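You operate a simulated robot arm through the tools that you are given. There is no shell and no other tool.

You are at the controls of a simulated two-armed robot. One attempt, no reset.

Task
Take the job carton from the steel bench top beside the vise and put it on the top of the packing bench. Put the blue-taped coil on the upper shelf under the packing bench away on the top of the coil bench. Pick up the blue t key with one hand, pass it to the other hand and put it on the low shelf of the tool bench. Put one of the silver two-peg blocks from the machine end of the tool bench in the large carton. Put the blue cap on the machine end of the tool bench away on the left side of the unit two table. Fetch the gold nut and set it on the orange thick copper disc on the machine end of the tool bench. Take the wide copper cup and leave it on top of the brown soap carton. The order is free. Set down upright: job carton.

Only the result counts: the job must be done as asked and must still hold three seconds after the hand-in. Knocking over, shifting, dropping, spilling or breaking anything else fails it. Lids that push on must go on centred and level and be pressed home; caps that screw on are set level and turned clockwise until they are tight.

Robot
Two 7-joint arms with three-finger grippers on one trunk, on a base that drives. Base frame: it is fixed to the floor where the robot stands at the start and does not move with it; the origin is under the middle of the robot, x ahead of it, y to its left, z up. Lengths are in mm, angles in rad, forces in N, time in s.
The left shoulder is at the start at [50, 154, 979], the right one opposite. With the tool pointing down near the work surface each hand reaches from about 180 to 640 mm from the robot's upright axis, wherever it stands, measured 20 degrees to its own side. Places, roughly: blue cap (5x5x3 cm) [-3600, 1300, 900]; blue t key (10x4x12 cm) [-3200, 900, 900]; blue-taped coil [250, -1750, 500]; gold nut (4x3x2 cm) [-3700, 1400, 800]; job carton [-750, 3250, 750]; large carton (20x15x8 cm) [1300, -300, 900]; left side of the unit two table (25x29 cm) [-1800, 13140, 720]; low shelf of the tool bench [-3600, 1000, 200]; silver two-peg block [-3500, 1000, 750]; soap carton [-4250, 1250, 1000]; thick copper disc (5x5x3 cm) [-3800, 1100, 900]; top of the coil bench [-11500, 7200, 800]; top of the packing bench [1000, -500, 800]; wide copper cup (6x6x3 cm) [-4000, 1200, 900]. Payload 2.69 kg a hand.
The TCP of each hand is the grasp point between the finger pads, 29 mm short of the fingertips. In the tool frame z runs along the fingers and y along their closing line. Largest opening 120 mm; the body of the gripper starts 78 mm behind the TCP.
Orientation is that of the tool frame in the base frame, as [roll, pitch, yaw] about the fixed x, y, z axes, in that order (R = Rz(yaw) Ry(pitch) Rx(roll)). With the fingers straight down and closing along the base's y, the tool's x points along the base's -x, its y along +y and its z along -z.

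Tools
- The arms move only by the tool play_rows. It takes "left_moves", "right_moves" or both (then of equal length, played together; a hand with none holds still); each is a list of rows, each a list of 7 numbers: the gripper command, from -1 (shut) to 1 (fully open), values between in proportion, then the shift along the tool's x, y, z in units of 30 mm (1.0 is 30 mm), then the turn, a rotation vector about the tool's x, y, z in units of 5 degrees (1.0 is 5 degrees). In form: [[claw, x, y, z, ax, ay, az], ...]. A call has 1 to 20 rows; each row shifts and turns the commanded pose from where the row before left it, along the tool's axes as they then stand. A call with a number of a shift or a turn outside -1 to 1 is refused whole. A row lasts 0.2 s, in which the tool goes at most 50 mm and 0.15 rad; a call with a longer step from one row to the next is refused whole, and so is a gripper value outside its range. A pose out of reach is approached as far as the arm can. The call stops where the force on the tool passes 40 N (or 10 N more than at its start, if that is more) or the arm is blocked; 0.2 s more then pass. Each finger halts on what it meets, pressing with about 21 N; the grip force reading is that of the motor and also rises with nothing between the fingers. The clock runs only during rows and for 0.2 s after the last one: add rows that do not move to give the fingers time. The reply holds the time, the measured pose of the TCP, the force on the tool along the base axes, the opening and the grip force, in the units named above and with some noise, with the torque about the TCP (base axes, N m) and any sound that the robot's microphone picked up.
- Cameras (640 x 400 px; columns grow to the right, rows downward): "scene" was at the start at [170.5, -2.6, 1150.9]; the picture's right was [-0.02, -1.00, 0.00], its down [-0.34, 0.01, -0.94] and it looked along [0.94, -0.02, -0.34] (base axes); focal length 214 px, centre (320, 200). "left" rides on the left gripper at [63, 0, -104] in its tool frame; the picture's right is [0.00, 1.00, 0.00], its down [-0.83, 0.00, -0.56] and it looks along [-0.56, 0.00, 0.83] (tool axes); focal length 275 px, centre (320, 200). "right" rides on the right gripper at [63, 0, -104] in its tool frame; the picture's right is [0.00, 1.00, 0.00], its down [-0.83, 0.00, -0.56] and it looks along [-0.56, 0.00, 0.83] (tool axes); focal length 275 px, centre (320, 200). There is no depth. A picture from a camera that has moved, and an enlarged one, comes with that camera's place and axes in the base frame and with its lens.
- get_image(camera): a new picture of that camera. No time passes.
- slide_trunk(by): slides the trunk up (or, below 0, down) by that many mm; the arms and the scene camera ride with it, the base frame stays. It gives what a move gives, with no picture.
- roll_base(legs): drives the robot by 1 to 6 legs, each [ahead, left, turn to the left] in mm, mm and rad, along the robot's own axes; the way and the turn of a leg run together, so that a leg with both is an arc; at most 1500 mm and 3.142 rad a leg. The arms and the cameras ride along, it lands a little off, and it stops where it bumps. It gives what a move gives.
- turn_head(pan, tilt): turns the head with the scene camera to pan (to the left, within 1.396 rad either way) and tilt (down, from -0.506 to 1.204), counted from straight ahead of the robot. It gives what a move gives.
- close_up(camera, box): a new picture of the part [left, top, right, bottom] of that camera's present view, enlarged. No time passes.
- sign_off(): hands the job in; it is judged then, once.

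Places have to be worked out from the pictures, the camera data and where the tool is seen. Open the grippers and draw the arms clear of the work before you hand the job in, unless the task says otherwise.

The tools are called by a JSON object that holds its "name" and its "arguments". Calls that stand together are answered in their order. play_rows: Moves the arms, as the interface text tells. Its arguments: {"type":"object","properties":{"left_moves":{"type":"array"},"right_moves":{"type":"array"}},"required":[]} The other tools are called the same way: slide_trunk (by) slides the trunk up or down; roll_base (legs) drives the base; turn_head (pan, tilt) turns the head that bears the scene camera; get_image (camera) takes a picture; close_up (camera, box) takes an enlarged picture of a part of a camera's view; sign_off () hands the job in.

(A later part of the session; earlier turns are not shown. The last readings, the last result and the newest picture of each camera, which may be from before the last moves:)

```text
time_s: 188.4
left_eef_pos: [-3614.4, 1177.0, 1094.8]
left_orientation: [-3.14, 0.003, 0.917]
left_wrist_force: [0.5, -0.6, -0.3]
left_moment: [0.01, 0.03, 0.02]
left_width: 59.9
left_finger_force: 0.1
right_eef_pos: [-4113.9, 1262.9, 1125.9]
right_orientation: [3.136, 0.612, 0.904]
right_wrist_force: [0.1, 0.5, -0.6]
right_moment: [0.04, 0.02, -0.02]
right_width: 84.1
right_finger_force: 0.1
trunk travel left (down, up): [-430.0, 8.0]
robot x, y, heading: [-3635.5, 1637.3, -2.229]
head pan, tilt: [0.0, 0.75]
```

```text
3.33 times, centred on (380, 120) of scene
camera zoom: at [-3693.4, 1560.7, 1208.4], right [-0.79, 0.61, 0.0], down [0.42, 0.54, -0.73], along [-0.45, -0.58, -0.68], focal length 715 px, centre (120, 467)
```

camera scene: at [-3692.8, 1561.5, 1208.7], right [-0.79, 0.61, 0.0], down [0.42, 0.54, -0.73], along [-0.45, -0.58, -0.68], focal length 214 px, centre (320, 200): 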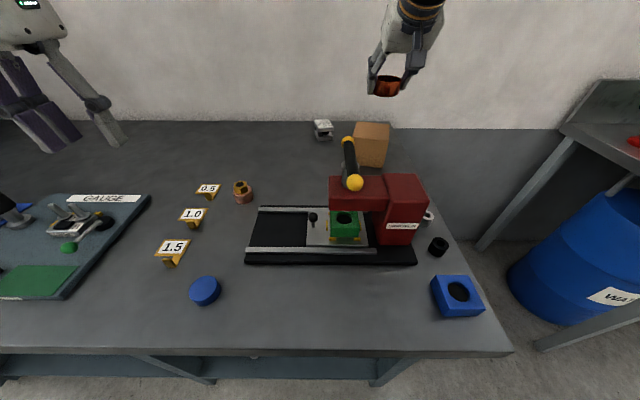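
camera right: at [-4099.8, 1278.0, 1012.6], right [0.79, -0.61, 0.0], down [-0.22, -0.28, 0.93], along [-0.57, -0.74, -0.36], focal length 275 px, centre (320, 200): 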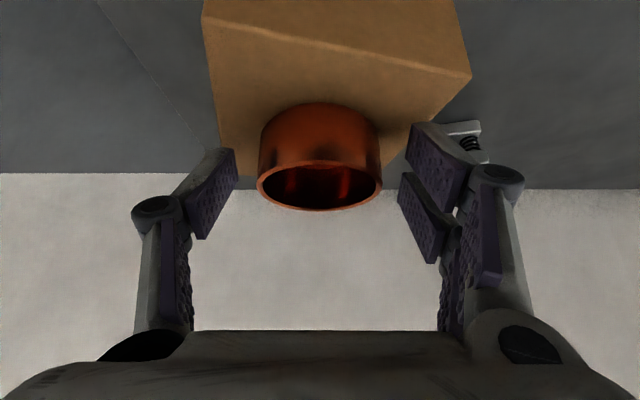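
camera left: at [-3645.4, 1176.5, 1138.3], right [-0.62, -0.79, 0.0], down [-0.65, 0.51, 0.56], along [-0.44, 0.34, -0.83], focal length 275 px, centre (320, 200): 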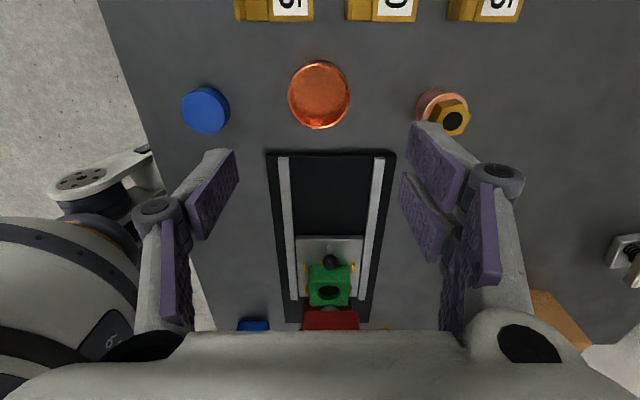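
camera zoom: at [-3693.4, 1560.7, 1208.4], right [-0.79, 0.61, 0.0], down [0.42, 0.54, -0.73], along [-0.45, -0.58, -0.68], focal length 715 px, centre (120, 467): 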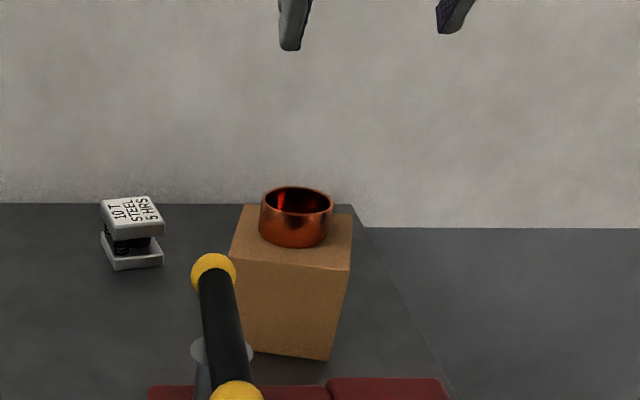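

The cup stands centred on the soap carton. I draw the right arm back (staying above the press handle) and return it to tool-down.

{"name": "play_rows", "arguments": {"right_moves": [[0.4, 0.82, -0.2, -0.58, 0, 0, 0], [0.4, 0.82, -0.3, -0.58, 0, 0, 0], [0.4, 0.82, -0.3, -0.58, 0, 0, 0], [0.4, 0.82, -0.3, -0.58, 0, 0, 0], [0.4, 0.82, -0.3, -0.58, 0, 0, 0], [0.4, 0.82, -0.3, -0.58, 0, 0, 0], [0.4, 0.82, -0.3, -0.58, 0, 0, 0], [0.4, 0.5, -0.2, -0.35, 0, 0, 0], [0.4, 0, 0, 0, 0, 0, 0]]}}

{"name": "roll_base", "arguments": {"legs": [[-200, 0, 0]]}}

{"name": "play_rows", "arguments": {"right_moves": [[0, 0, 0, 0, 0, 1, 0], [0, 0, 0, 0, 0, 1, 0], [0, 0, 0, 0, 0, 1, 0], [0, 0, 0, 0, 0, 1, 0], [0, 0, 0, 0, 0, 1, 0], [0, 0, 0, 0, 0, 1, 0], [0, 0, 0, 0, 0, 1, 0], [0, 0, 0, 0, 0, 0, 0]]}}

{"name": "get_image", "arguments": {"camera": "scene"}}

```text
time_s: 190.4
left_eef_pos: [-3614.0, 1177.2, 1094.9]
left_orientation: [-3.141, 0.004, 0.916]
left_wrist_force: [1.5, -0.1, -0.2]
left_moment: [-0.01, 0.02, -0.02]
left_width: 60.0
left_finger_force: 0.0
right_eef_pos: [-4022.3, 1484.4, 1129.5]
right_orientation: [3.135, 0.615, 0.904]
right_wrist_force: [0.7, -0.3, -0.3]
right_moment: [0.06, -0.02, -0.02]
right_width: 84.1
right_finger_force: 0.1
right hand out of reach, approached as far as the arm can: row 3, 4
trunk travel left (down, up): [-430.0, 8.0]
robot x, y, heading: [-3635.4, 1636.1, -2.229]
head pan, tilt: [0.0, 0.75]
```

```text
time_s: 192.0
left_eef_pos: [-3491.5, 1335.4, 1095.2]
left_orientation: [-3.14, 0.005, 0.917]
left_wrist_force: [0.0, 0.3, -0.6]
left_moment: [-0.01, -0.01, 0.02]
left_width: 60.0
left_finger_force: 0.1
right_eef_pos: [-3901.5, 1642.9, 1128.7]
right_orientation: [3.136, 0.615, 0.901]
right_wrist_force: [0.8, -0.4, 0.9]
right_moment: [-0.02, 0.0, -0.01]
right_width: 84.0
right_finger_force: 0.1
trunk travel left (down, up): [-430.0, 8.0]
robot x, y, heading: [-3514.5, 1796.9, -2.224]
head pan, tilt: [0.0, 0.75]
```

```text
time_s: 193.8
left_eef_pos: [-3491.2, 1335.8, 1094.8]
left_orientation: [-3.14, 0.007, 0.916]
left_wrist_force: [0.4, 0.9, -0.5]
left_moment: [-0.04, 0.01, 0.02]
left_width: 60.0
left_finger_force: 0.1
right_eef_pos: [-3899.8, 1642.8, 1129.4]
right_orientation: [3.137, 0.001, 0.906]
right_wrist_force: [-0.9, -0.1, 0.5]
right_moment: [0.0, -0.01, -0.02]
right_width: 59.9
right_finger_force: 0.0
trunk travel left (down, up): [-430.0, 8.0]
robot x, y, heading: [-3514.9, 1794.2, -2.227]
head pan, tilt: [0.0, 0.75]
```

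```text
taken
camera scene: at [-3571.5, 1719.3, 1208.6], right [-0.79, 0.61, 0.0], down [0.42, 0.54, -0.73], along [-0.45, -0.58, -0.68], focal length 214 px, centre (320, 200)
```

scene: 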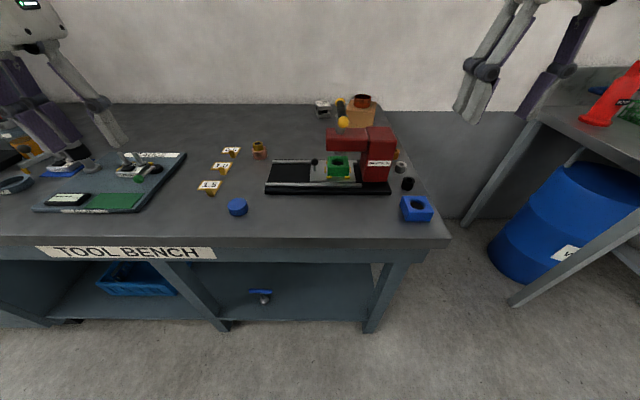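

Key, nut and cup are done. Next, the silver block "LOWER A": I drive left along the bench and a bit closer.

{"name": "roll_base", "arguments": {"legs": [[0, 658, 0], [110, 0, 0]]}}

{"name": "get_image", "arguments": {"camera": "scene"}}

{"name": "get_image", "arguments": {"camera": "left"}}

```text
time_s: 200.1
left_eef_pos: [-3030.0, 848.3, 1096.1]
left_orientation: [-3.141, 0.005, 0.929]
left_wrist_force: [0.0, 0.4, 0.3]
left_moment: [0.05, -0.01, -0.02]
left_width: 59.9
left_finger_force: 0.0
right_eef_pos: [-3442.9, 1150.3, 1129.5]
right_orientation: [3.137, 0.003, 0.918]
right_wrist_force: [-0.4, -0.6, 1.0]
right_moment: [0.0, -0.05, -0.02]
right_width: 59.9
right_finger_force: 0.0
trunk travel left (down, up): [-430.0, 8.0]
robot x, y, heading: [-3057.0, 1306.1, -2.214]
head pan, tilt: [0.0, 0.75]
```

```text
taken
camera scene: at [-3113.7, 1231.2, 1208.6], right [-0.8, 0.6, 0.0], down [0.41, 0.55, -0.73], along [-0.44, -0.58, -0.68], focal length 214 px, centre (320, 200)
```

scene: 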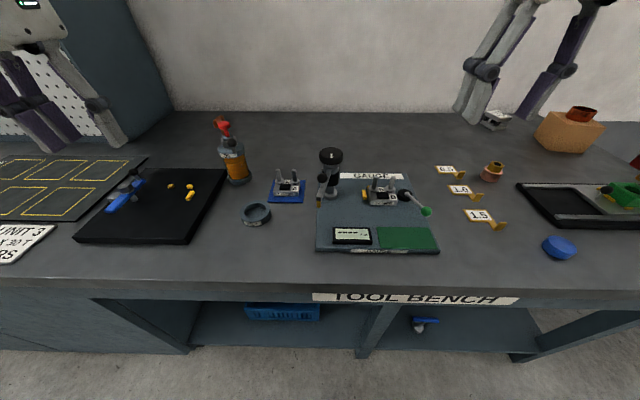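

```text
taken
camera left: at [-2991.3, 899.5, 1199.3], right [0.8, -0.6, 0.0], down [-0.5, -0.66, 0.56], along [-0.34, -0.45, -0.83], focal length 275 px, centre (320, 200)
```

left: 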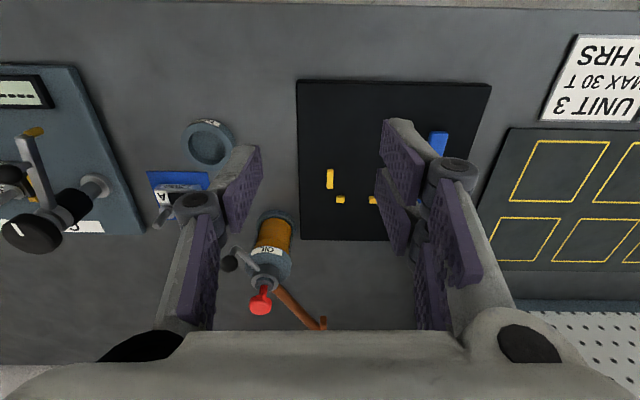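

I move the left hand over block A at height to look straight down on it.

{"name": "play_rows", "arguments": {"left_moves": [[0.3, -0.62, -0.85, 0, 0, 0, 0], [0.5, -0.62, -0.85, 0, 0, 0, 0], [0.5, -0.62, -0.85, 0, 0, 0, 0], [0.5, -0.62, -0.85, 0, 0, 0, 0], [0.5, -0.62, -0.85, 0, 0, 0, 0], [0.5, -0.62, -0.85, 0, 0, 0, 0], [0.5, -0.62, -0.85, 0, 0, 0, 0], [0.5, -0.62, -0.85, 0.3, 0, 0, 0], [0.5, 0, 0, 0.8, 0, 0, 0], [0.5, 0, 0, 0, 0, 0, 0]]}}

{"name": "get_image", "arguments": {"camera": "left"}}

{"name": "get_image", "arguments": {"camera": "scene"}}

```text
time_s: 202.3
left_eef_pos: [-3283.1, 850.7, 1061.8]
left_orientation: [-3.139, 0.004, 0.929]
left_wrist_force: [-0.3, -0.3, 0.9]
left_moment: [-0.01, -0.02, 0.0]
left_width: 89.9
left_finger_force: 0.1
right_eef_pos: [-3441.5, 1150.8, 1128.2]
right_orientation: [3.135, 0.005, 0.917]
right_wrist_force: [0.4, -1.0, -0.2]
right_moment: [0.03, 0.01, -0.02]
right_width: 59.9
right_finger_force: 0.0
trunk travel left (down, up): [-430.0, 8.0]
robot x, y, heading: [-3056.8, 1309.8, -2.214]
head pan, tilt: [0.0, 0.75]
```

```text
taken
camera left: at [-3244.4, 902.8, 1165.8], right [0.8, -0.6, 0.0], down [-0.5, -0.66, 0.56], along [-0.34, -0.45, -0.83], focal length 275 px, centre (320, 200)
```

left: 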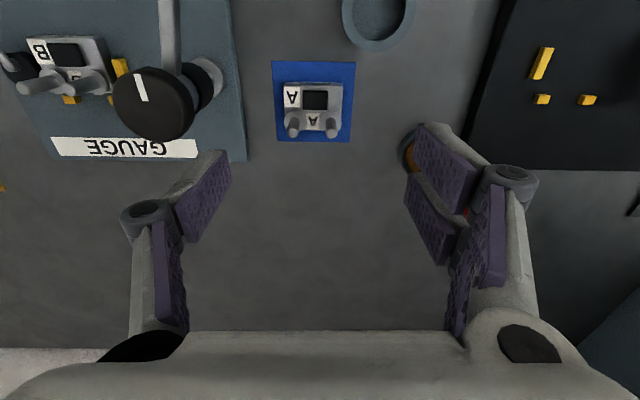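

```text
taken
camera scene: at [-3113.6, 1231.6, 1208.6], right [-0.8, 0.6, 0.0], down [0.41, 0.55, -0.73], along [-0.44, -0.58, -0.68], focal length 214 px, centre (320, 200)
```

scene: 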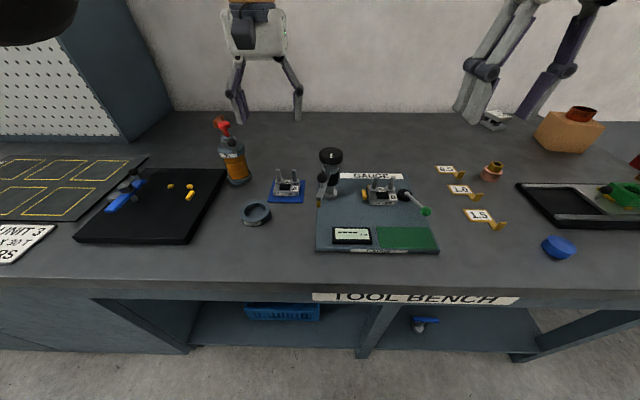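

Block A is centred near (-3295, 848) and aligned with my fingers, with adequate clearance to the micrometer post and oil can. I align and descend partway to check.

{"name": "play_rows", "arguments": {"left_moves": [[0.5, -0.31, -0.26, 0.3, 0, 0, 0], [0.5, 0, 0, 0.9, 0, 0, 0], [0.5, 0, 0, 0.9, 0, 0, 0], [0.5, 0, 0, 0.9, 0, 0, 0], [0.5, 0, 0, 0.9, 0, 0, 0], [0.5, 0, 0, 0.6, 0, 0, 0], [0.5, 0, 0, 0, 0, 0, 0]]}}

{"name": "get_image", "arguments": {"camera": "left"}}

{"name": "close_up", "arguments": {"camera": "scene", "box": [200, 100, 380, 230]}}

```text
time_s: 203.9
left_eef_pos: [-3292.8, 847.8, 930.4]
left_orientation: [-3.139, 0.005, 0.929]
left_wrist_force: [0.8, -0.6, 0.0]
left_moment: [-0.01, 0.0, 0.0]
left_width: 89.9
left_finger_force: 0.0
right_eef_pos: [-3441.6, 1150.9, 1128.5]
right_orientation: [3.136, 0.005, 0.919]
right_wrist_force: [0.2, 0.0, -0.2]
right_moment: [0.02, 0.03, 0.01]
right_width: 59.9
right_finger_force: 0.1
trunk travel left (down, up): [-430.0, 8.0]
robot x, y, heading: [-3058.6, 1308.4, -2.217]
head pan, tilt: [0.0, 0.75]
```

```text
taken
camera left: at [-3255.0, 899.5, 1033.8], right [0.8, -0.6, 0.0], down [-0.5, -0.66, 0.56], along [-0.34, -0.45, -0.83], focal length 275 px, centre (320, 200)
```

left: 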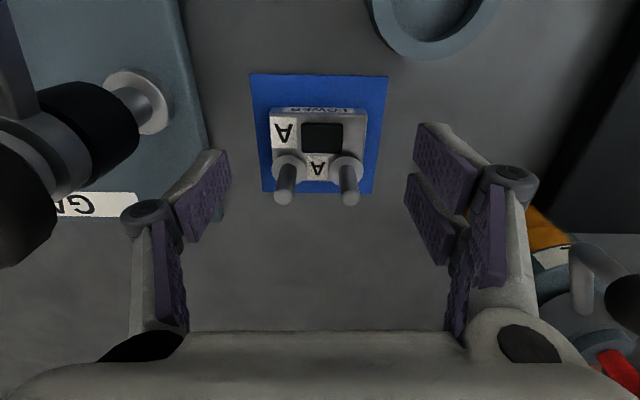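

```text
3.08 times, centred on (290, 165) of scene
camera zoom: at [-3113.3, 1231.7, 1208.6], right [-0.8, 0.6, 0.0], down [0.41, 0.55, -0.73], along [-0.44, -0.59, -0.68], focal length 660 px, centre (412, 308)
```

zoom: 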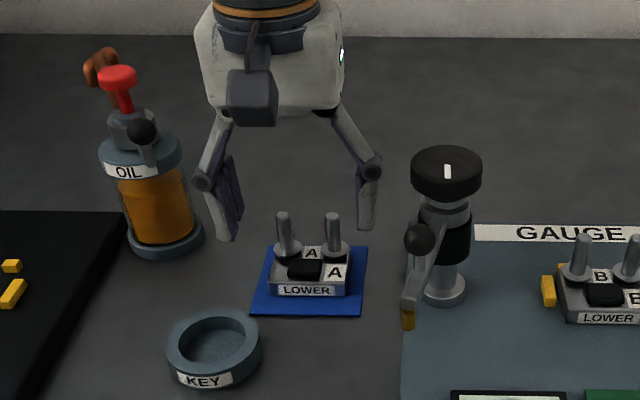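

The fingers straddle the block with clear space to the post. I shift 6 mm ahead, descend to z≈874 and close.

{"name": "play_rows", "arguments": {"left_moves": [[0.5, -0.2, 0, 0.5, 0, 0, 0], [0.5, 0, 0, 0.6, 0, 0, 0], [0.5, 0, 0, 0.5, 0, 0, 0], [0.5, 0, 0, 0.27, 0, 0, 0], [0.5, 0, 0, 0, 0, 0, 0]]}}

{"name": "get_image", "arguments": {"camera": "left"}}

```text
time_s: 205.1
left_eef_pos: [-3297.9, 844.2, 872.1]
left_orientation: [-3.14, 0.006, 0.929]
left_wrist_force: [0.1, 0.7, 0.0]
left_moment: [-0.01, 0.01, -0.01]
left_width: 89.9
left_finger_force: 0.0
right_eef_pos: [-3441.6, 1151.5, 1129.2]
right_orientation: [3.135, 0.004, 0.919]
right_wrist_force: [0.5, 0.7, -0.5]
right_moment: [0.0, -0.01, 0.03]
right_width: 60.2
right_finger_force: 0.0
trunk travel left (down, up): [-430.0, 8.0]
robot x, y, heading: [-3055.6, 1307.9, -2.214]
head pan, tilt: [0.0, 0.75]
```

```text
taken
camera left: at [-3259.8, 895.0, 976.4], right [0.8, -0.6, 0.0], down [-0.5, -0.66, 0.56], along [-0.34, -0.45, -0.83], focal length 275 px, centre (320, 200)
```

left: 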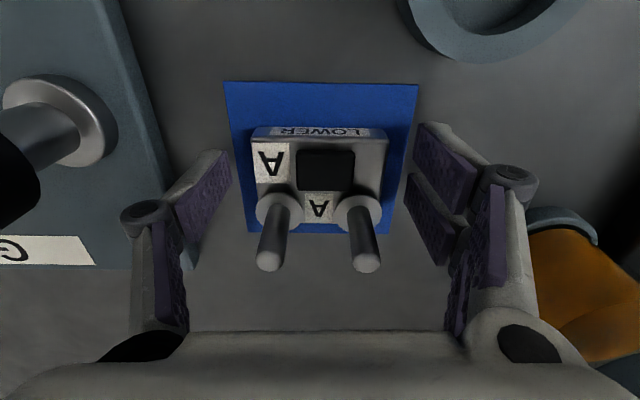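

The block is centred between the fingers. I close.

{"name": "play_rows", "arguments": {"left_moves": [[0.3, 0, 0, 0, 0, 0, 0], [0.1, 0, 0, 0, 0, 0, 0], [-1, 0, 0, 0, 0, 0, 0], [-1, 0, 0, 0, 0, 0, 0], [-1, 0, 0, 0, 0, 0, 0]]}}

{"name": "play_rows", "arguments": {"left_moves": [[-1, 0, 0, -0.3, 0, 0, 0], [-1, 0, 0, -0.5, 0, 0, 0], [-1, 0, 0, -0.8, 0, 0, 0], [-1, 0, 0, 0, 0, 0, 0]]}}

{"name": "get_image", "arguments": {"camera": "left"}}

{"name": "close_up", "arguments": {"camera": "scene", "box": [200, 100, 380, 230]}}

```text
time_s: 206.3
left_eef_pos: [-3297.9, 843.9, 871.1]
left_orientation: [-3.14, 0.004, 0.928]
left_wrist_force: [-0.1, 0.9, 0.4]
left_moment: [0.03, 0.1, -0.1]
left_width: 63.8
left_finger_force: 21.1
right_eef_pos: [-3442.0, 1151.0, 1129.2]
right_orientation: [3.138, 0.003, 0.919]
right_wrist_force: [0.3, 0.2, 0.0]
right_moment: [-0.03, 0.01, -0.01]
right_width: 60.1
right_finger_force: 0.2
trunk travel left (down, up): [-430.0, 8.0]
robot x, y, heading: [-3058.3, 1306.9, -2.217]
head pan, tilt: [0.0, 0.75]
```

```text
time_s: 207.3
left_eef_pos: [-3297.9, 844.5, 920.0]
left_orientation: [-3.14, 0.003, 0.928]
left_wrist_force: [0.2, 0.3, -5.2]
left_moment: [0.04, -0.08, 0.0]
left_width: 63.7
left_finger_force: 20.4
right_eef_pos: [-3443.1, 1150.4, 1128.3]
right_orientation: [3.137, 0.002, 0.919]
right_wrist_force: [0.2, -0.2, 0.1]
right_moment: [0.03, 0.0, -0.02]
right_width: 60.1
right_finger_force: 0.1
trunk travel left (down, up): [-430.0, 8.0]
robot x, y, heading: [-3054.4, 1307.1, -2.215]
head pan, tilt: [0.0, 0.75]
```

```text
taken
camera left: at [-3259.9, 895.5, 1024.5], right [0.8, -0.6, 0.0], down [-0.5, -0.66, 0.56], along [-0.34, -0.45, -0.83], focal length 275 px, centre (320, 200)
```

left: 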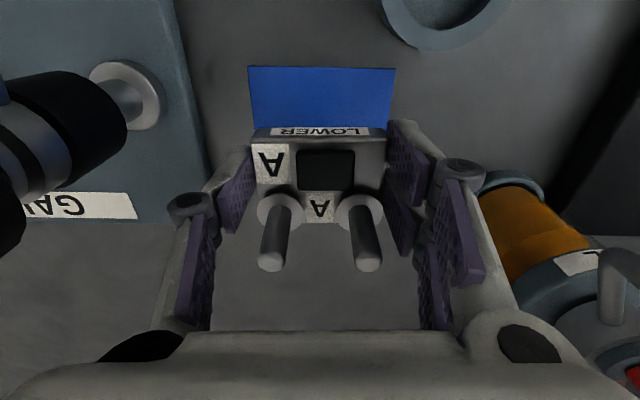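

```text
3.08 times, centred on (290, 165) of scene
camera zoom: at [-3113.7, 1231.1, 1208.5], right [-0.8, 0.6, 0.0], down [0.41, 0.55, -0.73], along [-0.44, -0.58, -0.68], focal length 660 px, centre (412, 308)
```

zoom: 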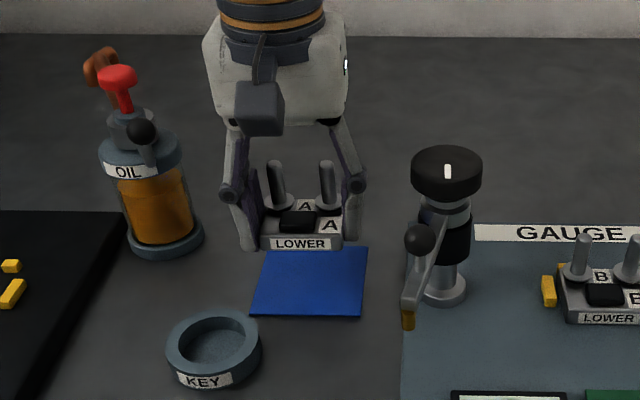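

The block is lifted cleanly (≈0.5 kg) and the mat stayed. I raise it and bring it closer to me, then back away from the bench.

{"name": "play_rows", "arguments": {"left_moves": [[-1, 0, 0, -1, 0, 0, 0], [-1, 0, 0, -1, 0, 0, 0], [-1, 0, 0, -1, 0, 0, 0], [-1, 0, 0, -1, 0, 0, 0], [-1, 0.7, 0.3, -0.5, 0, 0, 0], [-1, 0.8, 0.3, 0, 0, 0, 0], [-1, 0.8, 0.3, 0, 0, 0, 0], [-1, 0.8, 0.3, 0, 0, 0, 0], [-1, 0.8, 0.3, 0, 0, 0, 0], [-1, 0, 0, 0, 0, 0, 0]]}}

{"name": "roll_base", "arguments": {"legs": [[-400, 0, 0]]}}

{"name": "get_image", "arguments": {"camera": "scene"}}

```text
time_s: 209.5
left_eef_pos: [-3191.3, 911.2, 1053.9]
left_orientation: [3.141, 0.004, 0.928]
left_wrist_force: [-0.1, 0.1, -4.1]
left_moment: [0.05, -0.03, 0.04]
left_width: 63.8
left_finger_force: 20.6
right_eef_pos: [-3442.0, 1151.4, 1129.3]
right_orientation: [3.136, 0.003, 0.918]
right_wrist_force: [-0.4, 0.6, 0.2]
right_moment: [0.0, -0.01, 0.0]
right_width: 60.0
right_finger_force: 0.0
trunk travel left (down, up): [-430.0, 8.0]
robot x, y, heading: [-3054.9, 1305.7, -2.216]
head pan, tilt: [0.0, 0.75]
```

```text
time_s: 212.0
left_eef_pos: [-2952.2, 1231.7, 1053.8]
left_orientation: [-3.139, 0.003, 0.921]
left_wrist_force: [0.6, 0.5, -4.7]
left_moment: [-0.01, -0.03, 0.02]
left_width: 64.0
left_finger_force: 21.1
right_eef_pos: [-3201.4, 1472.5, 1128.8]
right_orientation: [3.135, 0.004, 0.91]
right_wrist_force: [0.2, 0.1, 0.2]
right_moment: [0.04, -0.02, -0.03]
right_width: 59.9
right_finger_force: 0.1
trunk travel left (down, up): [-430.0, 8.0]
robot x, y, heading: [-2814.7, 1625.0, -2.222]
head pan, tilt: [0.0, 0.75]
```

```text
taken
camera scene: at [-2872.5, 1551.3, 1208.5], right [-0.8, 0.61, 0.0], down [0.41, 0.54, -0.73], along [-0.44, -0.58, -0.68], focal length 214 px, centre (320, 200)
```

scene: 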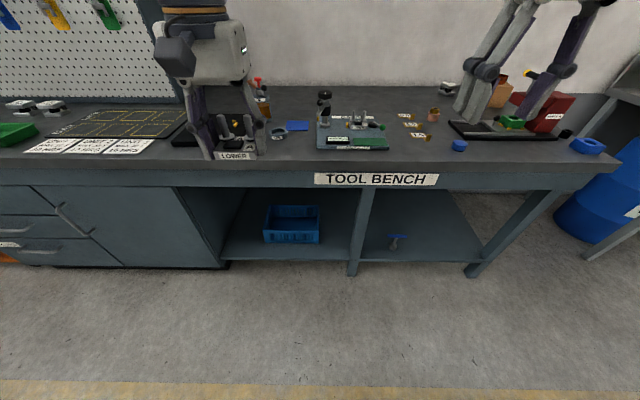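

I turn around toward the steel bench with the vise and look.

{"name": "roll_base", "arguments": {"legs": [[0, 0, 3.0]]}}

{"name": "turn_head", "arguments": {"pan": 0.0, "tilt": 0.25}}

{"name": "get_image", "arguments": {"camera": "scene"}}

```text
time_s: 219.4
left_eef_pos: [-2620.0, 1998.3, 1055.3]
left_orientation: [-3.138, 0.005, -2.372]
left_wrist_force: [-0.1, 0.3, -4.8]
left_moment: [-0.04, 0.04, -0.03]
left_width: 63.9
left_finger_force: 20.8
right_eef_pos: [-2410.9, 1722.8, 1129.3]
right_orientation: [3.136, 0.003, -2.384]
right_wrist_force: [-0.2, -0.1, -0.3]
right_moment: [-0.02, -0.01, -0.02]
right_width: 60.1
right_finger_force: 0.0
trunk travel left (down, up): [-430.0, 8.0]
robot x, y, heading: [-2809.6, 1628.0, 0.767]
head pan, tilt: [0.0, 0.75]
```

```text
time_s: 220.3
left_eef_pos: [-2620.4, 1999.1, 1054.0]
left_orientation: [-3.14, 0.004, -2.373]
left_wrist_force: [0.4, 0.0, -3.5]
left_moment: [0.02, 0.05, 0.01]
left_width: 63.9
left_finger_force: 20.6
right_eef_pos: [-2411.2, 1722.7, 1129.0]
right_orientation: [3.135, 0.003, -2.385]
right_wrist_force: [0.7, -0.3, -0.6]
right_moment: [-0.01, 0.0, 0.01]
right_width: 59.8
right_finger_force: 0.0
trunk travel left (down, up): [-430.0, 8.0]
robot x, y, heading: [-2819.5, 1627.4, 0.769]
head pan, tilt: [0.0, 0.25]
```

```text
taken
camera scene: at [-2738.6, 1700.7, 1253.6], right [0.69, -0.72, 0.0], down [-0.18, -0.17, -0.97], along [0.7, 0.67, -0.25], focal length 214 px, centre (320, 200)
```

scene: 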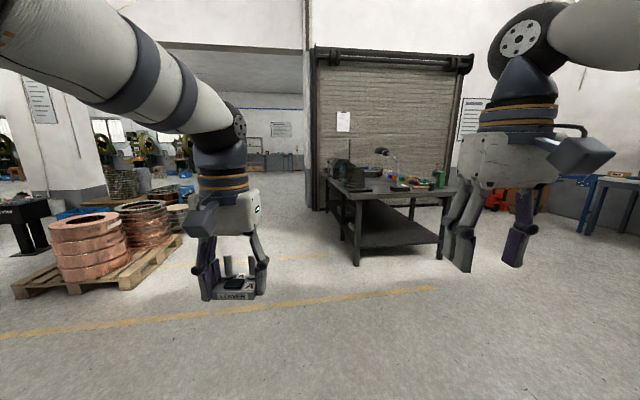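

{"name": "close_up", "arguments": {"camera": "scene", "box": [310, 130, 470, 270]}}

```text
2.86 times, centred on (390, 200) of scene
camera zoom: at [-2738.6, 1700.7, 1253.6], right [0.69, -0.72, 0.0], down [-0.18, -0.17, -0.97], along [0.7, 0.67, -0.25], focal length 613 px, centre (120, 200)
```

zoom: 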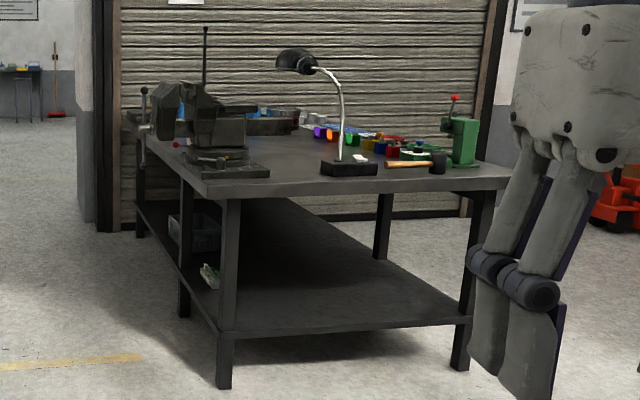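

The bench is long in depth: its left long side (with the vise) runs from about (-981, 2837) to (170, 4300). I drive to the left side near the vise and face it.

{"name": "roll_base", "arguments": {"legs": [[0, 0, 0.155], [1300, 0, 0], [900, 0, 0]]}}

{"name": "turn_head", "arguments": {"pan": -1.0, "tilt": 0.35}}

{"name": "get_image", "arguments": {"camera": "scene"}}

```text
time_s: 231.8
left_eef_pos: [-1375.7, 3788.6, 1054.2]
left_orientation: [-3.139, 0.004, -2.209]
left_wrist_force: [0.3, -0.1, -4.4]
left_moment: [-0.04, -0.01, 0.0]
left_width: 63.8
left_finger_force: 20.9
right_eef_pos: [-1124.6, 3549.4, 1129.0]
right_orientation: [3.135, 0.003, -2.22]
right_wrist_force: [0.0, 0.7, 0.2]
right_moment: [0.01, 0.01, -0.01]
right_width: 59.7
right_finger_force: 0.0
trunk travel left (down, up): [-430.0, 8.0]
robot x, y, heading: [-1508.9, 3387.2, 0.931]
head pan, tilt: [0.0, 0.25]
```

```text
time_s: 233.1
left_eef_pos: [-1375.6, 3786.9, 1054.1]
left_orientation: [-3.139, 0.004, -2.21]
left_wrist_force: [0.3, 0.4, -4.5]
left_moment: [0.0, 0.04, 0.01]
left_width: 64.2
left_finger_force: 21.4
right_eef_pos: [-1123.9, 3548.9, 1128.6]
right_orientation: [3.135, 0.004, -2.221]
right_wrist_force: [0.0, 0.2, 0.0]
right_moment: [0.02, -0.02, 0.0]
right_width: 59.8
right_finger_force: 0.1
trunk travel left (down, up): [-430.0, 8.0]
robot x, y, heading: [-1507.5, 3386.2, 0.93]
head pan, tilt: [-1.0, 0.351]
```

```text
taken
camera scene: at [-1407.4, 3392.7, 1244.2], right [-0.07, -1.0, 0.0], down [-0.34, 0.02, -0.94], along [0.94, -0.06, -0.34], focal length 214 px, centre (320, 200)
```

scene: 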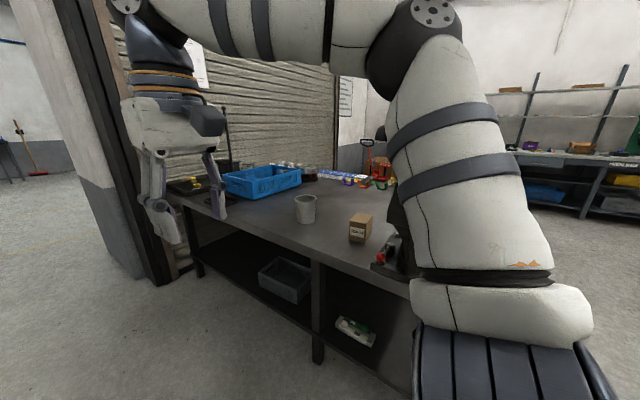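

The small job carton is visible beside the vise. I enlarge it.

{"name": "close_up", "arguments": {"camera": "scene", "box": [270, 170, 430, 290]}}

```text
3.33 times, centred on (350, 230) of scene
camera zoom: at [-1407.4, 3392.7, 1244.2], right [-0.07, -1.0, 0.0], down [-0.34, 0.02, -0.94], along [0.94, -0.06, -0.34], focal length 715 px, centre (220, 100)
```

zoom: 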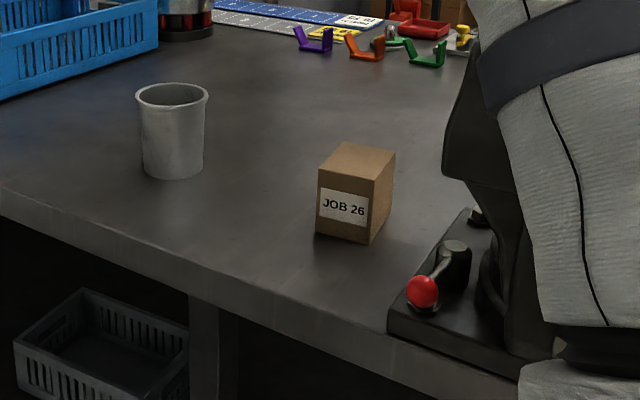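

I turn to face the bench squarely.

{"name": "roll_base", "arguments": {"legs": [[0, 0, -1.6]]}}

{"name": "turn_head", "arguments": {"pan": 0.0, "tilt": 0.5}}

{"name": "get_image", "arguments": {"camera": "scene"}}

```text
time_s: 237.4
left_eef_pos: [-1116.2, 3242.1, 1053.7]
left_orientation: [-3.139, 0.003, 2.465]
left_wrist_force: [0.5, -0.6, -3.5]
left_moment: [0.02, 0.08, 0.01]
left_width: 63.4
left_finger_force: 21.2
right_eef_pos: [-1363.7, 2999.6, 1128.3]
right_orientation: [3.137, 0.003, 2.454]
right_wrist_force: [-1.1, 0.3, 0.0]
right_moment: [0.01, -0.03, -0.01]
right_width: 59.9
right_finger_force: 0.1
trunk travel left (down, up): [-430.0, 8.0]
robot x, y, heading: [-1509.2, 3390.9, -0.676]
head pan, tilt: [-1.0, 0.351]
```

```text
time_s: 238.7
left_eef_pos: [-1115.8, 3241.0, 1055.2]
left_orientation: [-3.14, 0.004, 2.465]
left_wrist_force: [0.3, 0.0, -4.1]
left_moment: [0.01, 0.03, 0.03]
left_width: 63.8
left_finger_force: 20.9
right_eef_pos: [-1363.8, 2998.5, 1128.8]
right_orientation: [3.135, 0.003, 2.453]
right_wrist_force: [0.0, 0.0, 0.2]
right_moment: [0.02, 0.0, 0.01]
right_width: 60.0
right_finger_force: 0.1
trunk travel left (down, up): [-430.0, 8.0]
robot x, y, heading: [-1509.0, 3390.8, -0.676]
head pan, tilt: [0.0, 0.499]
```

```text
taken
camera scene: at [-1427.1, 3323.8, 1230.5], right [-0.63, -0.78, 0.0], down [-0.37, 0.3, -0.88], along [0.68, -0.55, -0.48], focal length 214 px, centre (320, 200)
```

scene: 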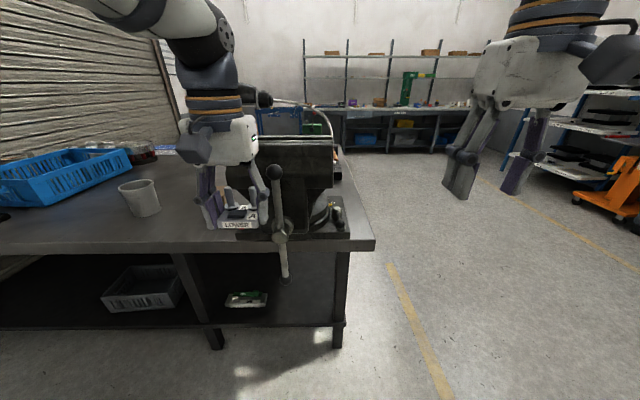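

The left hand hides the carton now; the vise is right of it. I shift left by 420 mm so that the right hand faces the carton, and come a bit closer.

{"name": "roll_base", "arguments": {"legs": [[0, 420, 0], [130, 0, 0]]}}

{"name": "get_image", "arguments": {"camera": "scene"}}

{"name": "get_image", "arguments": {"camera": "right"}}

```text
time_s: 243.3
left_eef_pos: [-753.7, 3481.3, 1053.9]
left_orientation: [-3.14, 0.003, 2.456]
left_wrist_force: [0.3, -1.2, -3.6]
left_moment: [0.03, 0.02, -0.02]
left_width: 63.9
left_finger_force: 21.4
right_eef_pos: [-1002.3, 3240.1, 1129.2]
right_orientation: [3.137, 0.003, 2.445]
right_wrist_force: [-1.2, -0.7, 0.2]
right_moment: [0.02, 0.03, -0.02]
right_width: 59.9
right_finger_force: 0.1
trunk travel left (down, up): [-430.0, 8.0]
robot x, y, heading: [-1141.1, 3630.9, -0.688]
head pan, tilt: [0.0, 0.499]
```

```text
taken
camera scene: at [-1063.2, 3565.6, 1230.5], right [-0.63, -0.77, 0.0], down [-0.37, 0.3, -0.88], along [0.68, -0.56, -0.48], focal length 214 px, centre (320, 200)
```

scene: 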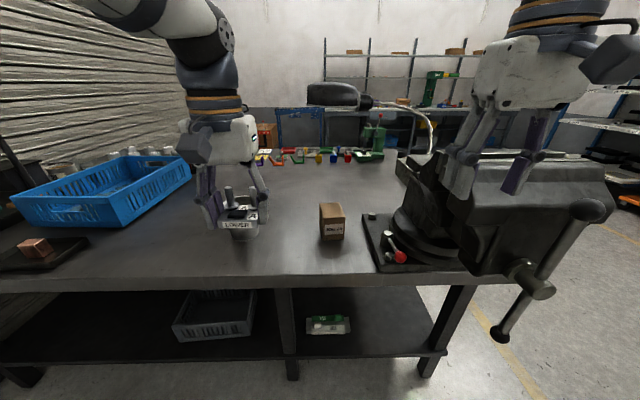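

```text
taken
camera right: at [-1051.3, 3280.1, 1233.8], right [0.64, 0.77, 0.01], down [0.64, -0.53, 0.56], along [0.43, -0.35, -0.83], focal length 275 px, centre (320, 200)
```

right: 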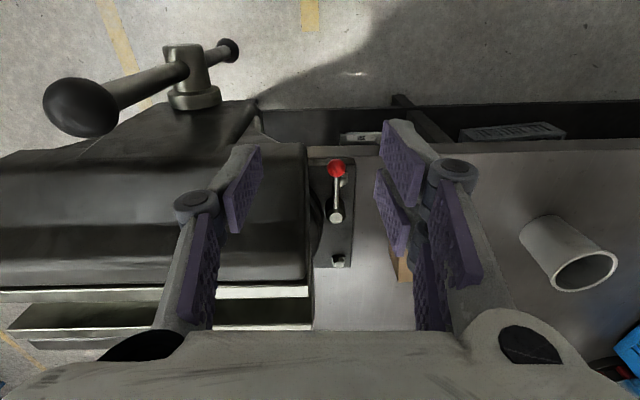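

The carton is nearly straight ahead (l≈-36); the vise handle reaches up to z≈1090 on the right. I move the right hand leftward in front of the carton, then advance 130 mm.

{"name": "play_rows", "arguments": {"right_moves": [[0.5, 0, 0.9, 0, 0, 0, 0], [1, 0, 1, 0, 0, 0, 0], [1, 0, 1, 0, 0, 0, 0], [1, 0, 1, 0, 0, 0, 0], [1, 0, 1, 0, 0, 0, 0], [1, 0, 0.9, 0, 0, 0, 0], [1, 0, 0, 0, 0, 0, 0]]}}

{"name": "roll_base", "arguments": {"legs": [[130, 0, 0]]}}

{"name": "get_image", "arguments": {"camera": "right"}}

{"name": "turn_head", "arguments": {"pan": 0.0, "tilt": 0.75}}

{"name": "get_image", "arguments": {"camera": "scene"}}

```text
time_s: 244.9
left_eef_pos: [-752.4, 3481.0, 1054.0]
left_orientation: [-3.139, 0.004, 2.455]
left_wrist_force: [0.3, -0.2, -4.6]
left_moment: [0.07, 0.02, 0.02]
left_width: 63.8
left_finger_force: 20.9
right_eef_pos: [-890.9, 3373.4, 1129.5]
right_orientation: [3.137, 0.004, 2.446]
right_wrist_force: [0.0, 0.7, -0.4]
right_moment: [0.01, -0.03, 0.01]
right_width: 120.1
right_finger_force: 0.0
trunk travel left (down, up): [-430.0, 8.0]
robot x, y, heading: [-1142.9, 3629.7, -0.684]
head pan, tilt: [0.0, 0.499]
```

```text
time_s: 246.2
left_eef_pos: [-652.3, 3399.9, 1054.2]
left_orientation: [-3.14, 0.005, 2.458]
left_wrist_force: [-0.5, -1.0, -4.1]
left_moment: [0.07, 0.04, -0.01]
left_width: 64.0
left_finger_force: 20.6
right_eef_pos: [-789.2, 3292.0, 1128.9]
right_orientation: [3.136, 0.004, 2.446]
right_wrist_force: [0.1, -0.5, -0.2]
right_moment: [0.01, 0.05, -0.01]
right_width: 120.1
right_finger_force: 0.1
trunk travel left (down, up): [-430.0, 8.0]
robot x, y, heading: [-1044.8, 3550.9, -0.687]
head pan, tilt: [0.0, 0.499]
```

```text
taken
camera right: at [-838.6, 3331.6, 1233.3], right [0.64, 0.77, 0.01], down [0.64, -0.53, 0.56], along [0.43, -0.35, -0.83], focal length 275 px, centre (320, 200)
```

right: 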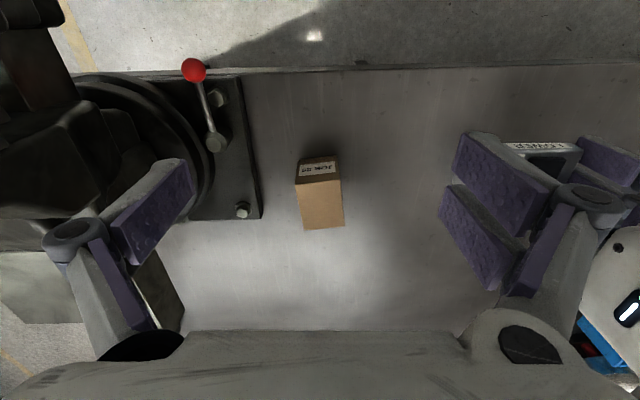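

```text
time_s: 246.9
left_eef_pos: [-653.4, 3400.3, 1054.1]
left_orientation: [-3.14, 0.004, 2.457]
left_wrist_force: [0.5, 0.1, -4.0]
left_moment: [0.05, 0.05, 0.0]
left_width: 63.7
left_finger_force: 20.8
right_eef_pos: [-790.9, 3292.7, 1128.1]
right_orientation: [3.135, 0.005, 2.447]
right_wrist_force: [0.3, -0.9, -0.5]
right_moment: [0.01, -0.05, 0.01]
right_width: 120.0
right_finger_force: 0.1
trunk travel left (down, up): [-430.0, 8.0]
robot x, y, heading: [-1045.6, 3549.8, -0.682]
head pan, tilt: [0.0, 0.75]
```

```text
taken
camera scene: at [-970.0, 3489.5, 1208.6], right [-0.63, -0.77, 0.0], down [-0.53, 0.43, -0.73], along [0.57, -0.46, -0.68], focal length 214 px, centre (320, 200)
```

scene: 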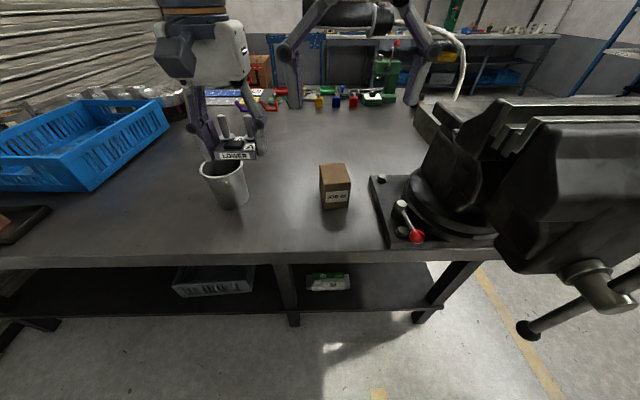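

The carton is about 66 wide × 90 deep × 70 tall on a bench at z≈811, at ahead 543/right 44. I move the right hand forward and down to above it, with the fingers open 100 mm.

{"name": "play_rows", "arguments": {"right_moves": [[0.67, -0.6, -0.02, 0.9, 0, 0, 0], [0.67, -0.7, -0.02, 0.9, 0, 0, 0], [0.67, -0.76, -0.02, 0.8, 0, 0, 0], [0.67, -0.76, -0.02, 0.7, 0, 0, 0], [0.67, -0.76, -0.02, 0.7, 0, 0, 0], [0.67, -0.76, -0.02, 0.7, 0, 0, 0], [0.67, -0.76, -0.02, 0.6, 0, 0, 0], [0.67, -0.76, -0.02, 0.3, 0, 0, 0], [0.67, 0, 0, 0, 0, 0, 0]]}}

{"name": "get_image", "arguments": {"camera": "right"}}

{"name": "get_image", "arguments": {"camera": "scene"}}

```text
time_s: 248.9
left_eef_pos: [-652.4, 3400.3, 1053.7]
left_orientation: [-3.14, 0.006, 2.458]
left_wrist_force: [0.6, -0.2, -3.1]
left_moment: [0.06, 0.0, -0.02]
left_width: 63.9
left_finger_force: 21.3
right_eef_pos: [-661.1, 3179.7, 960.4]
right_orientation: [3.136, 0.004, 2.449]
right_wrist_force: [-0.1, -0.2, -0.5]
right_moment: [0.04, -0.01, 0.02]
right_width: 100.3
right_finger_force: 0.1
right hand out of reach, approached as far as the arm can: row 8
trunk travel left (down, up): [-430.0, 8.0]
robot x, y, heading: [-1048.7, 3549.8, -0.684]
head pan, tilt: [0.0, 0.75]
```

```text
taken
camera right: at [-710.5, 3219.8, 1065.3], right [0.64, 0.77, 0.01], down [0.64, -0.53, 0.56], along [0.43, -0.35, -0.83], focal length 275 px, centre (320, 200)
```

right: 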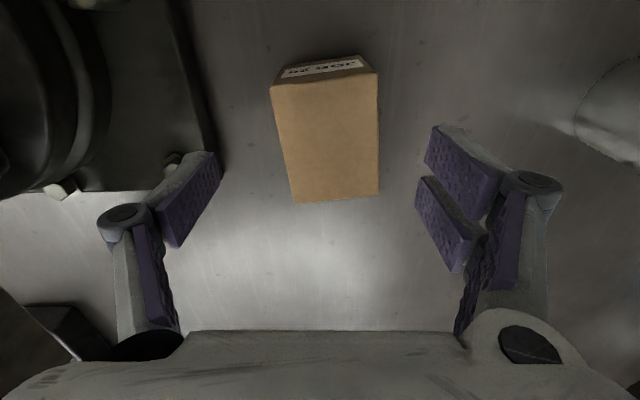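

```text
taken
camera scene: at [-970.3, 3489.7, 1208.7], right [-0.63, -0.77, 0.0], down [-0.53, 0.43, -0.73], along [0.57, -0.46, -0.68], focal length 214 px, centre (320, 200)
```

scene: 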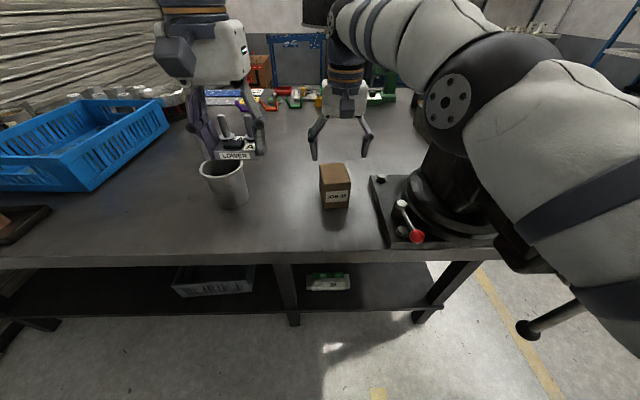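

The forearm is getting close to the tall vise. I raise the right hand again and shift the base 200 mm left, so the elbow stays clear of the vise when I reach down.

{"name": "play_rows", "arguments": {"right_moves": [[0.67, 0.4, 0, -0.9, 0, 0, 0], [0.67, 0.6, 0, -0.9, 0, 0, 0], [0.67, 0.7, 0, -0.9, 0, 0, 0], [0.67, 0.7, 0, -0.9, 0, 0, 0], [0.67, 0.7, 0, -0.6, 0, 0, 0], [0.67, 0, 0, 0, 0, 0, 0]]}}

{"name": "roll_base", "arguments": {"legs": [[0, 200, 0]]}}

{"name": "get_image", "arguments": {"camera": "right"}}

{"name": "get_image", "arguments": {"camera": "scene"}}

```text
time_s: 250.3
left_eef_pos: [-652.6, 3399.7, 1053.4]
left_orientation: [-3.139, 0.002, 2.457]
left_wrist_force: [-0.2, 0.6, -4.4]
left_moment: [0.05, 0.03, 0.01]
left_width: 63.8
left_finger_force: 21.3
right_eef_pos: [-733.9, 3237.5, 1085.7]
right_orientation: [3.138, 0.003, 2.447]
right_wrist_force: [0.3, 0.1, 0.5]
right_moment: [0.01, 0.02, 0.0]
right_width: 100.1
right_finger_force: 0.1
trunk travel left (down, up): [-430.0, 8.0]
robot x, y, heading: [-1046.8, 3550.9, -0.682]
head pan, tilt: [0.0, 0.75]
```

```text
time_s: 252.5
left_eef_pos: [-526.9, 3554.9, 1053.9]
left_orientation: [-3.139, 0.005, 2.461]
left_wrist_force: [1.1, 0.2, -4.7]
left_moment: [0.02, 0.07, 0.02]
left_width: 63.7
left_finger_force: 20.9
right_eef_pos: [-607.2, 3392.8, 1086.4]
right_orientation: [3.135, 0.004, 2.45]
right_wrist_force: [0.2, -0.3, 0.5]
right_moment: [0.0, 0.02, -0.01]
right_width: 99.9
right_finger_force: 0.1
trunk travel left (down, up): [-430.0, 8.0]
robot x, y, heading: [-920.1, 3701.4, -0.684]
head pan, tilt: [0.0, 0.75]
```

```text
taken
camera right: at [-655.7, 3432.1, 1191.0], right [0.63, 0.77, 0.01], down [0.64, -0.53, 0.56], along [0.43, -0.35, -0.83], focal length 275 px, centre (320, 200)
```

right: 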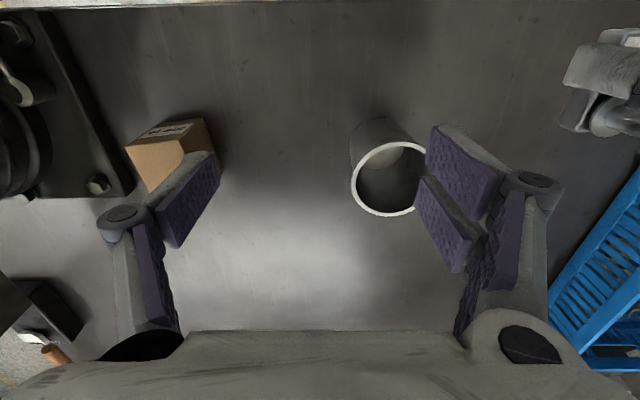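

```text
taken
camera scene: at [-844.0, 3644.0, 1208.5], right [-0.63, -0.78, 0.0], down [-0.53, 0.43, -0.73], along [0.57, -0.46, -0.68], focal length 214 px, centre (320, 200)
```

scene: 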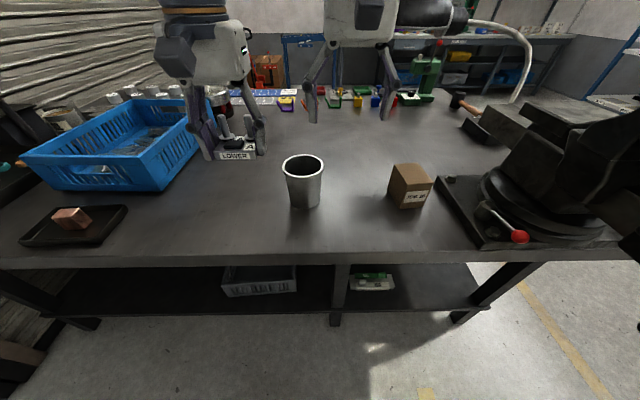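

{"name": "close_up", "arguments": {"camera": "scene", "box": [360, 140, 480, 230]}}

```text
4.44 times, centred on (420, 185) of scene
camera zoom: at [-844.0, 3644.0, 1208.5], right [-0.63, -0.78, 0.0], down [-0.53, 0.43, -0.73], along [0.57, -0.46, -0.68], focal length 953 px, centre (-124, 267)
```

zoom: 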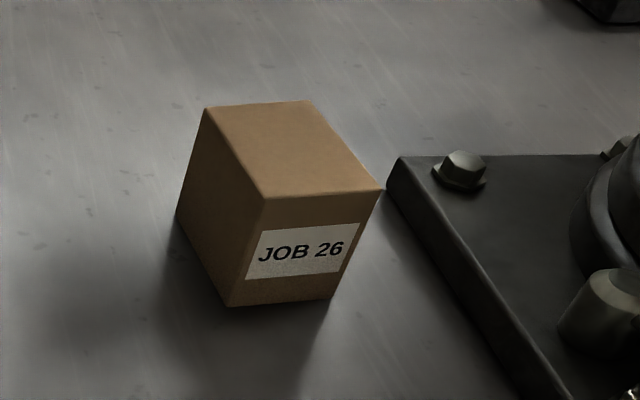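

Robust triangulation now gives the carton: centre (-648, 3178), 63×86 mm, top z≈888 on a bench at z≈804, turned about 6° from my fingers. I bring the right hand over it, with that small rotation.

{"name": "play_rows", "arguments": {"right_moves": [[0.67, 0, -1, 0.2, 0, 0, 0], [0.67, 0, -1, 0.3, 0, 0, 0], [0.67, 0, -1, 0.3, 0, 0, 0], [0.67, 0, -1, 0.3, 0, 0, 0], [0.67, 0, -1, 0.3, 0, 0, 0], [0.67, 0, -1, 0.3, 0, 0, 0], [0.67, -0.5, -0.4, 0.1, 0, 0, 0], [0.67, -0.75, 0, 0.6, 0, 0, -0.29], [0.67, -0.75, 0, 0.6, 0, 0, -0.29], [0.67, -0.75, 0, 0.6, 0, 0, -0.29], [0.67, -0.75, 0, 0.6, 0, 0, -0.29], [0.67, 0, 0, 0, 0, 0, 0]]}}

{"name": "get_image", "arguments": {"camera": "right"}}

{"name": "get_image", "arguments": {"camera": "scene"}}

```text
time_s: 255.1
left_eef_pos: [-527.1, 3555.2, 1054.2]
left_orientation: [-3.14, 0.005, 2.462]
left_wrist_force: [-0.5, 0.2, -4.1]
left_moment: [0.03, 0.04, 0.01]
left_width: 63.9
left_finger_force: 21.0
right_eef_pos: [-644.2, 3181.7, 956.7]
right_orientation: [3.136, 0.005, 2.551]
right_wrist_force: [0.1, -0.4, 0.2]
right_moment: [-0.01, -0.04, 0.0]
right_width: 100.3
right_finger_force: 0.1
trunk travel left (down, up): [-430.0, 8.0]
robot x, y, heading: [-919.3, 3703.4, -0.684]
head pan, tilt: [0.0, 0.75]
```

```text
taken
camera right: at [-698.4, 3215.0, 1061.9], right [0.55, 0.83, 0.01], down [0.69, -0.46, 0.56], along [0.47, -0.31, -0.83], focal length 275 px, centre (320, 200)
```

right: 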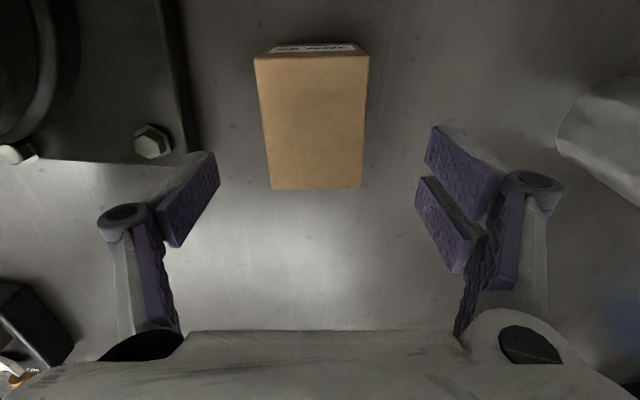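

```text
taken
camera scene: at [-844.7, 3644.1, 1208.7], right [-0.63, -0.78, 0.0], down [-0.53, 0.43, -0.73], along [0.57, -0.46, -0.68], focal length 214 px, centre (320, 200)
```

scene: 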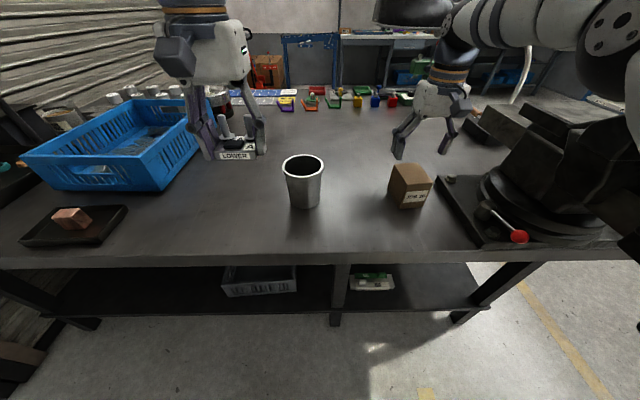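

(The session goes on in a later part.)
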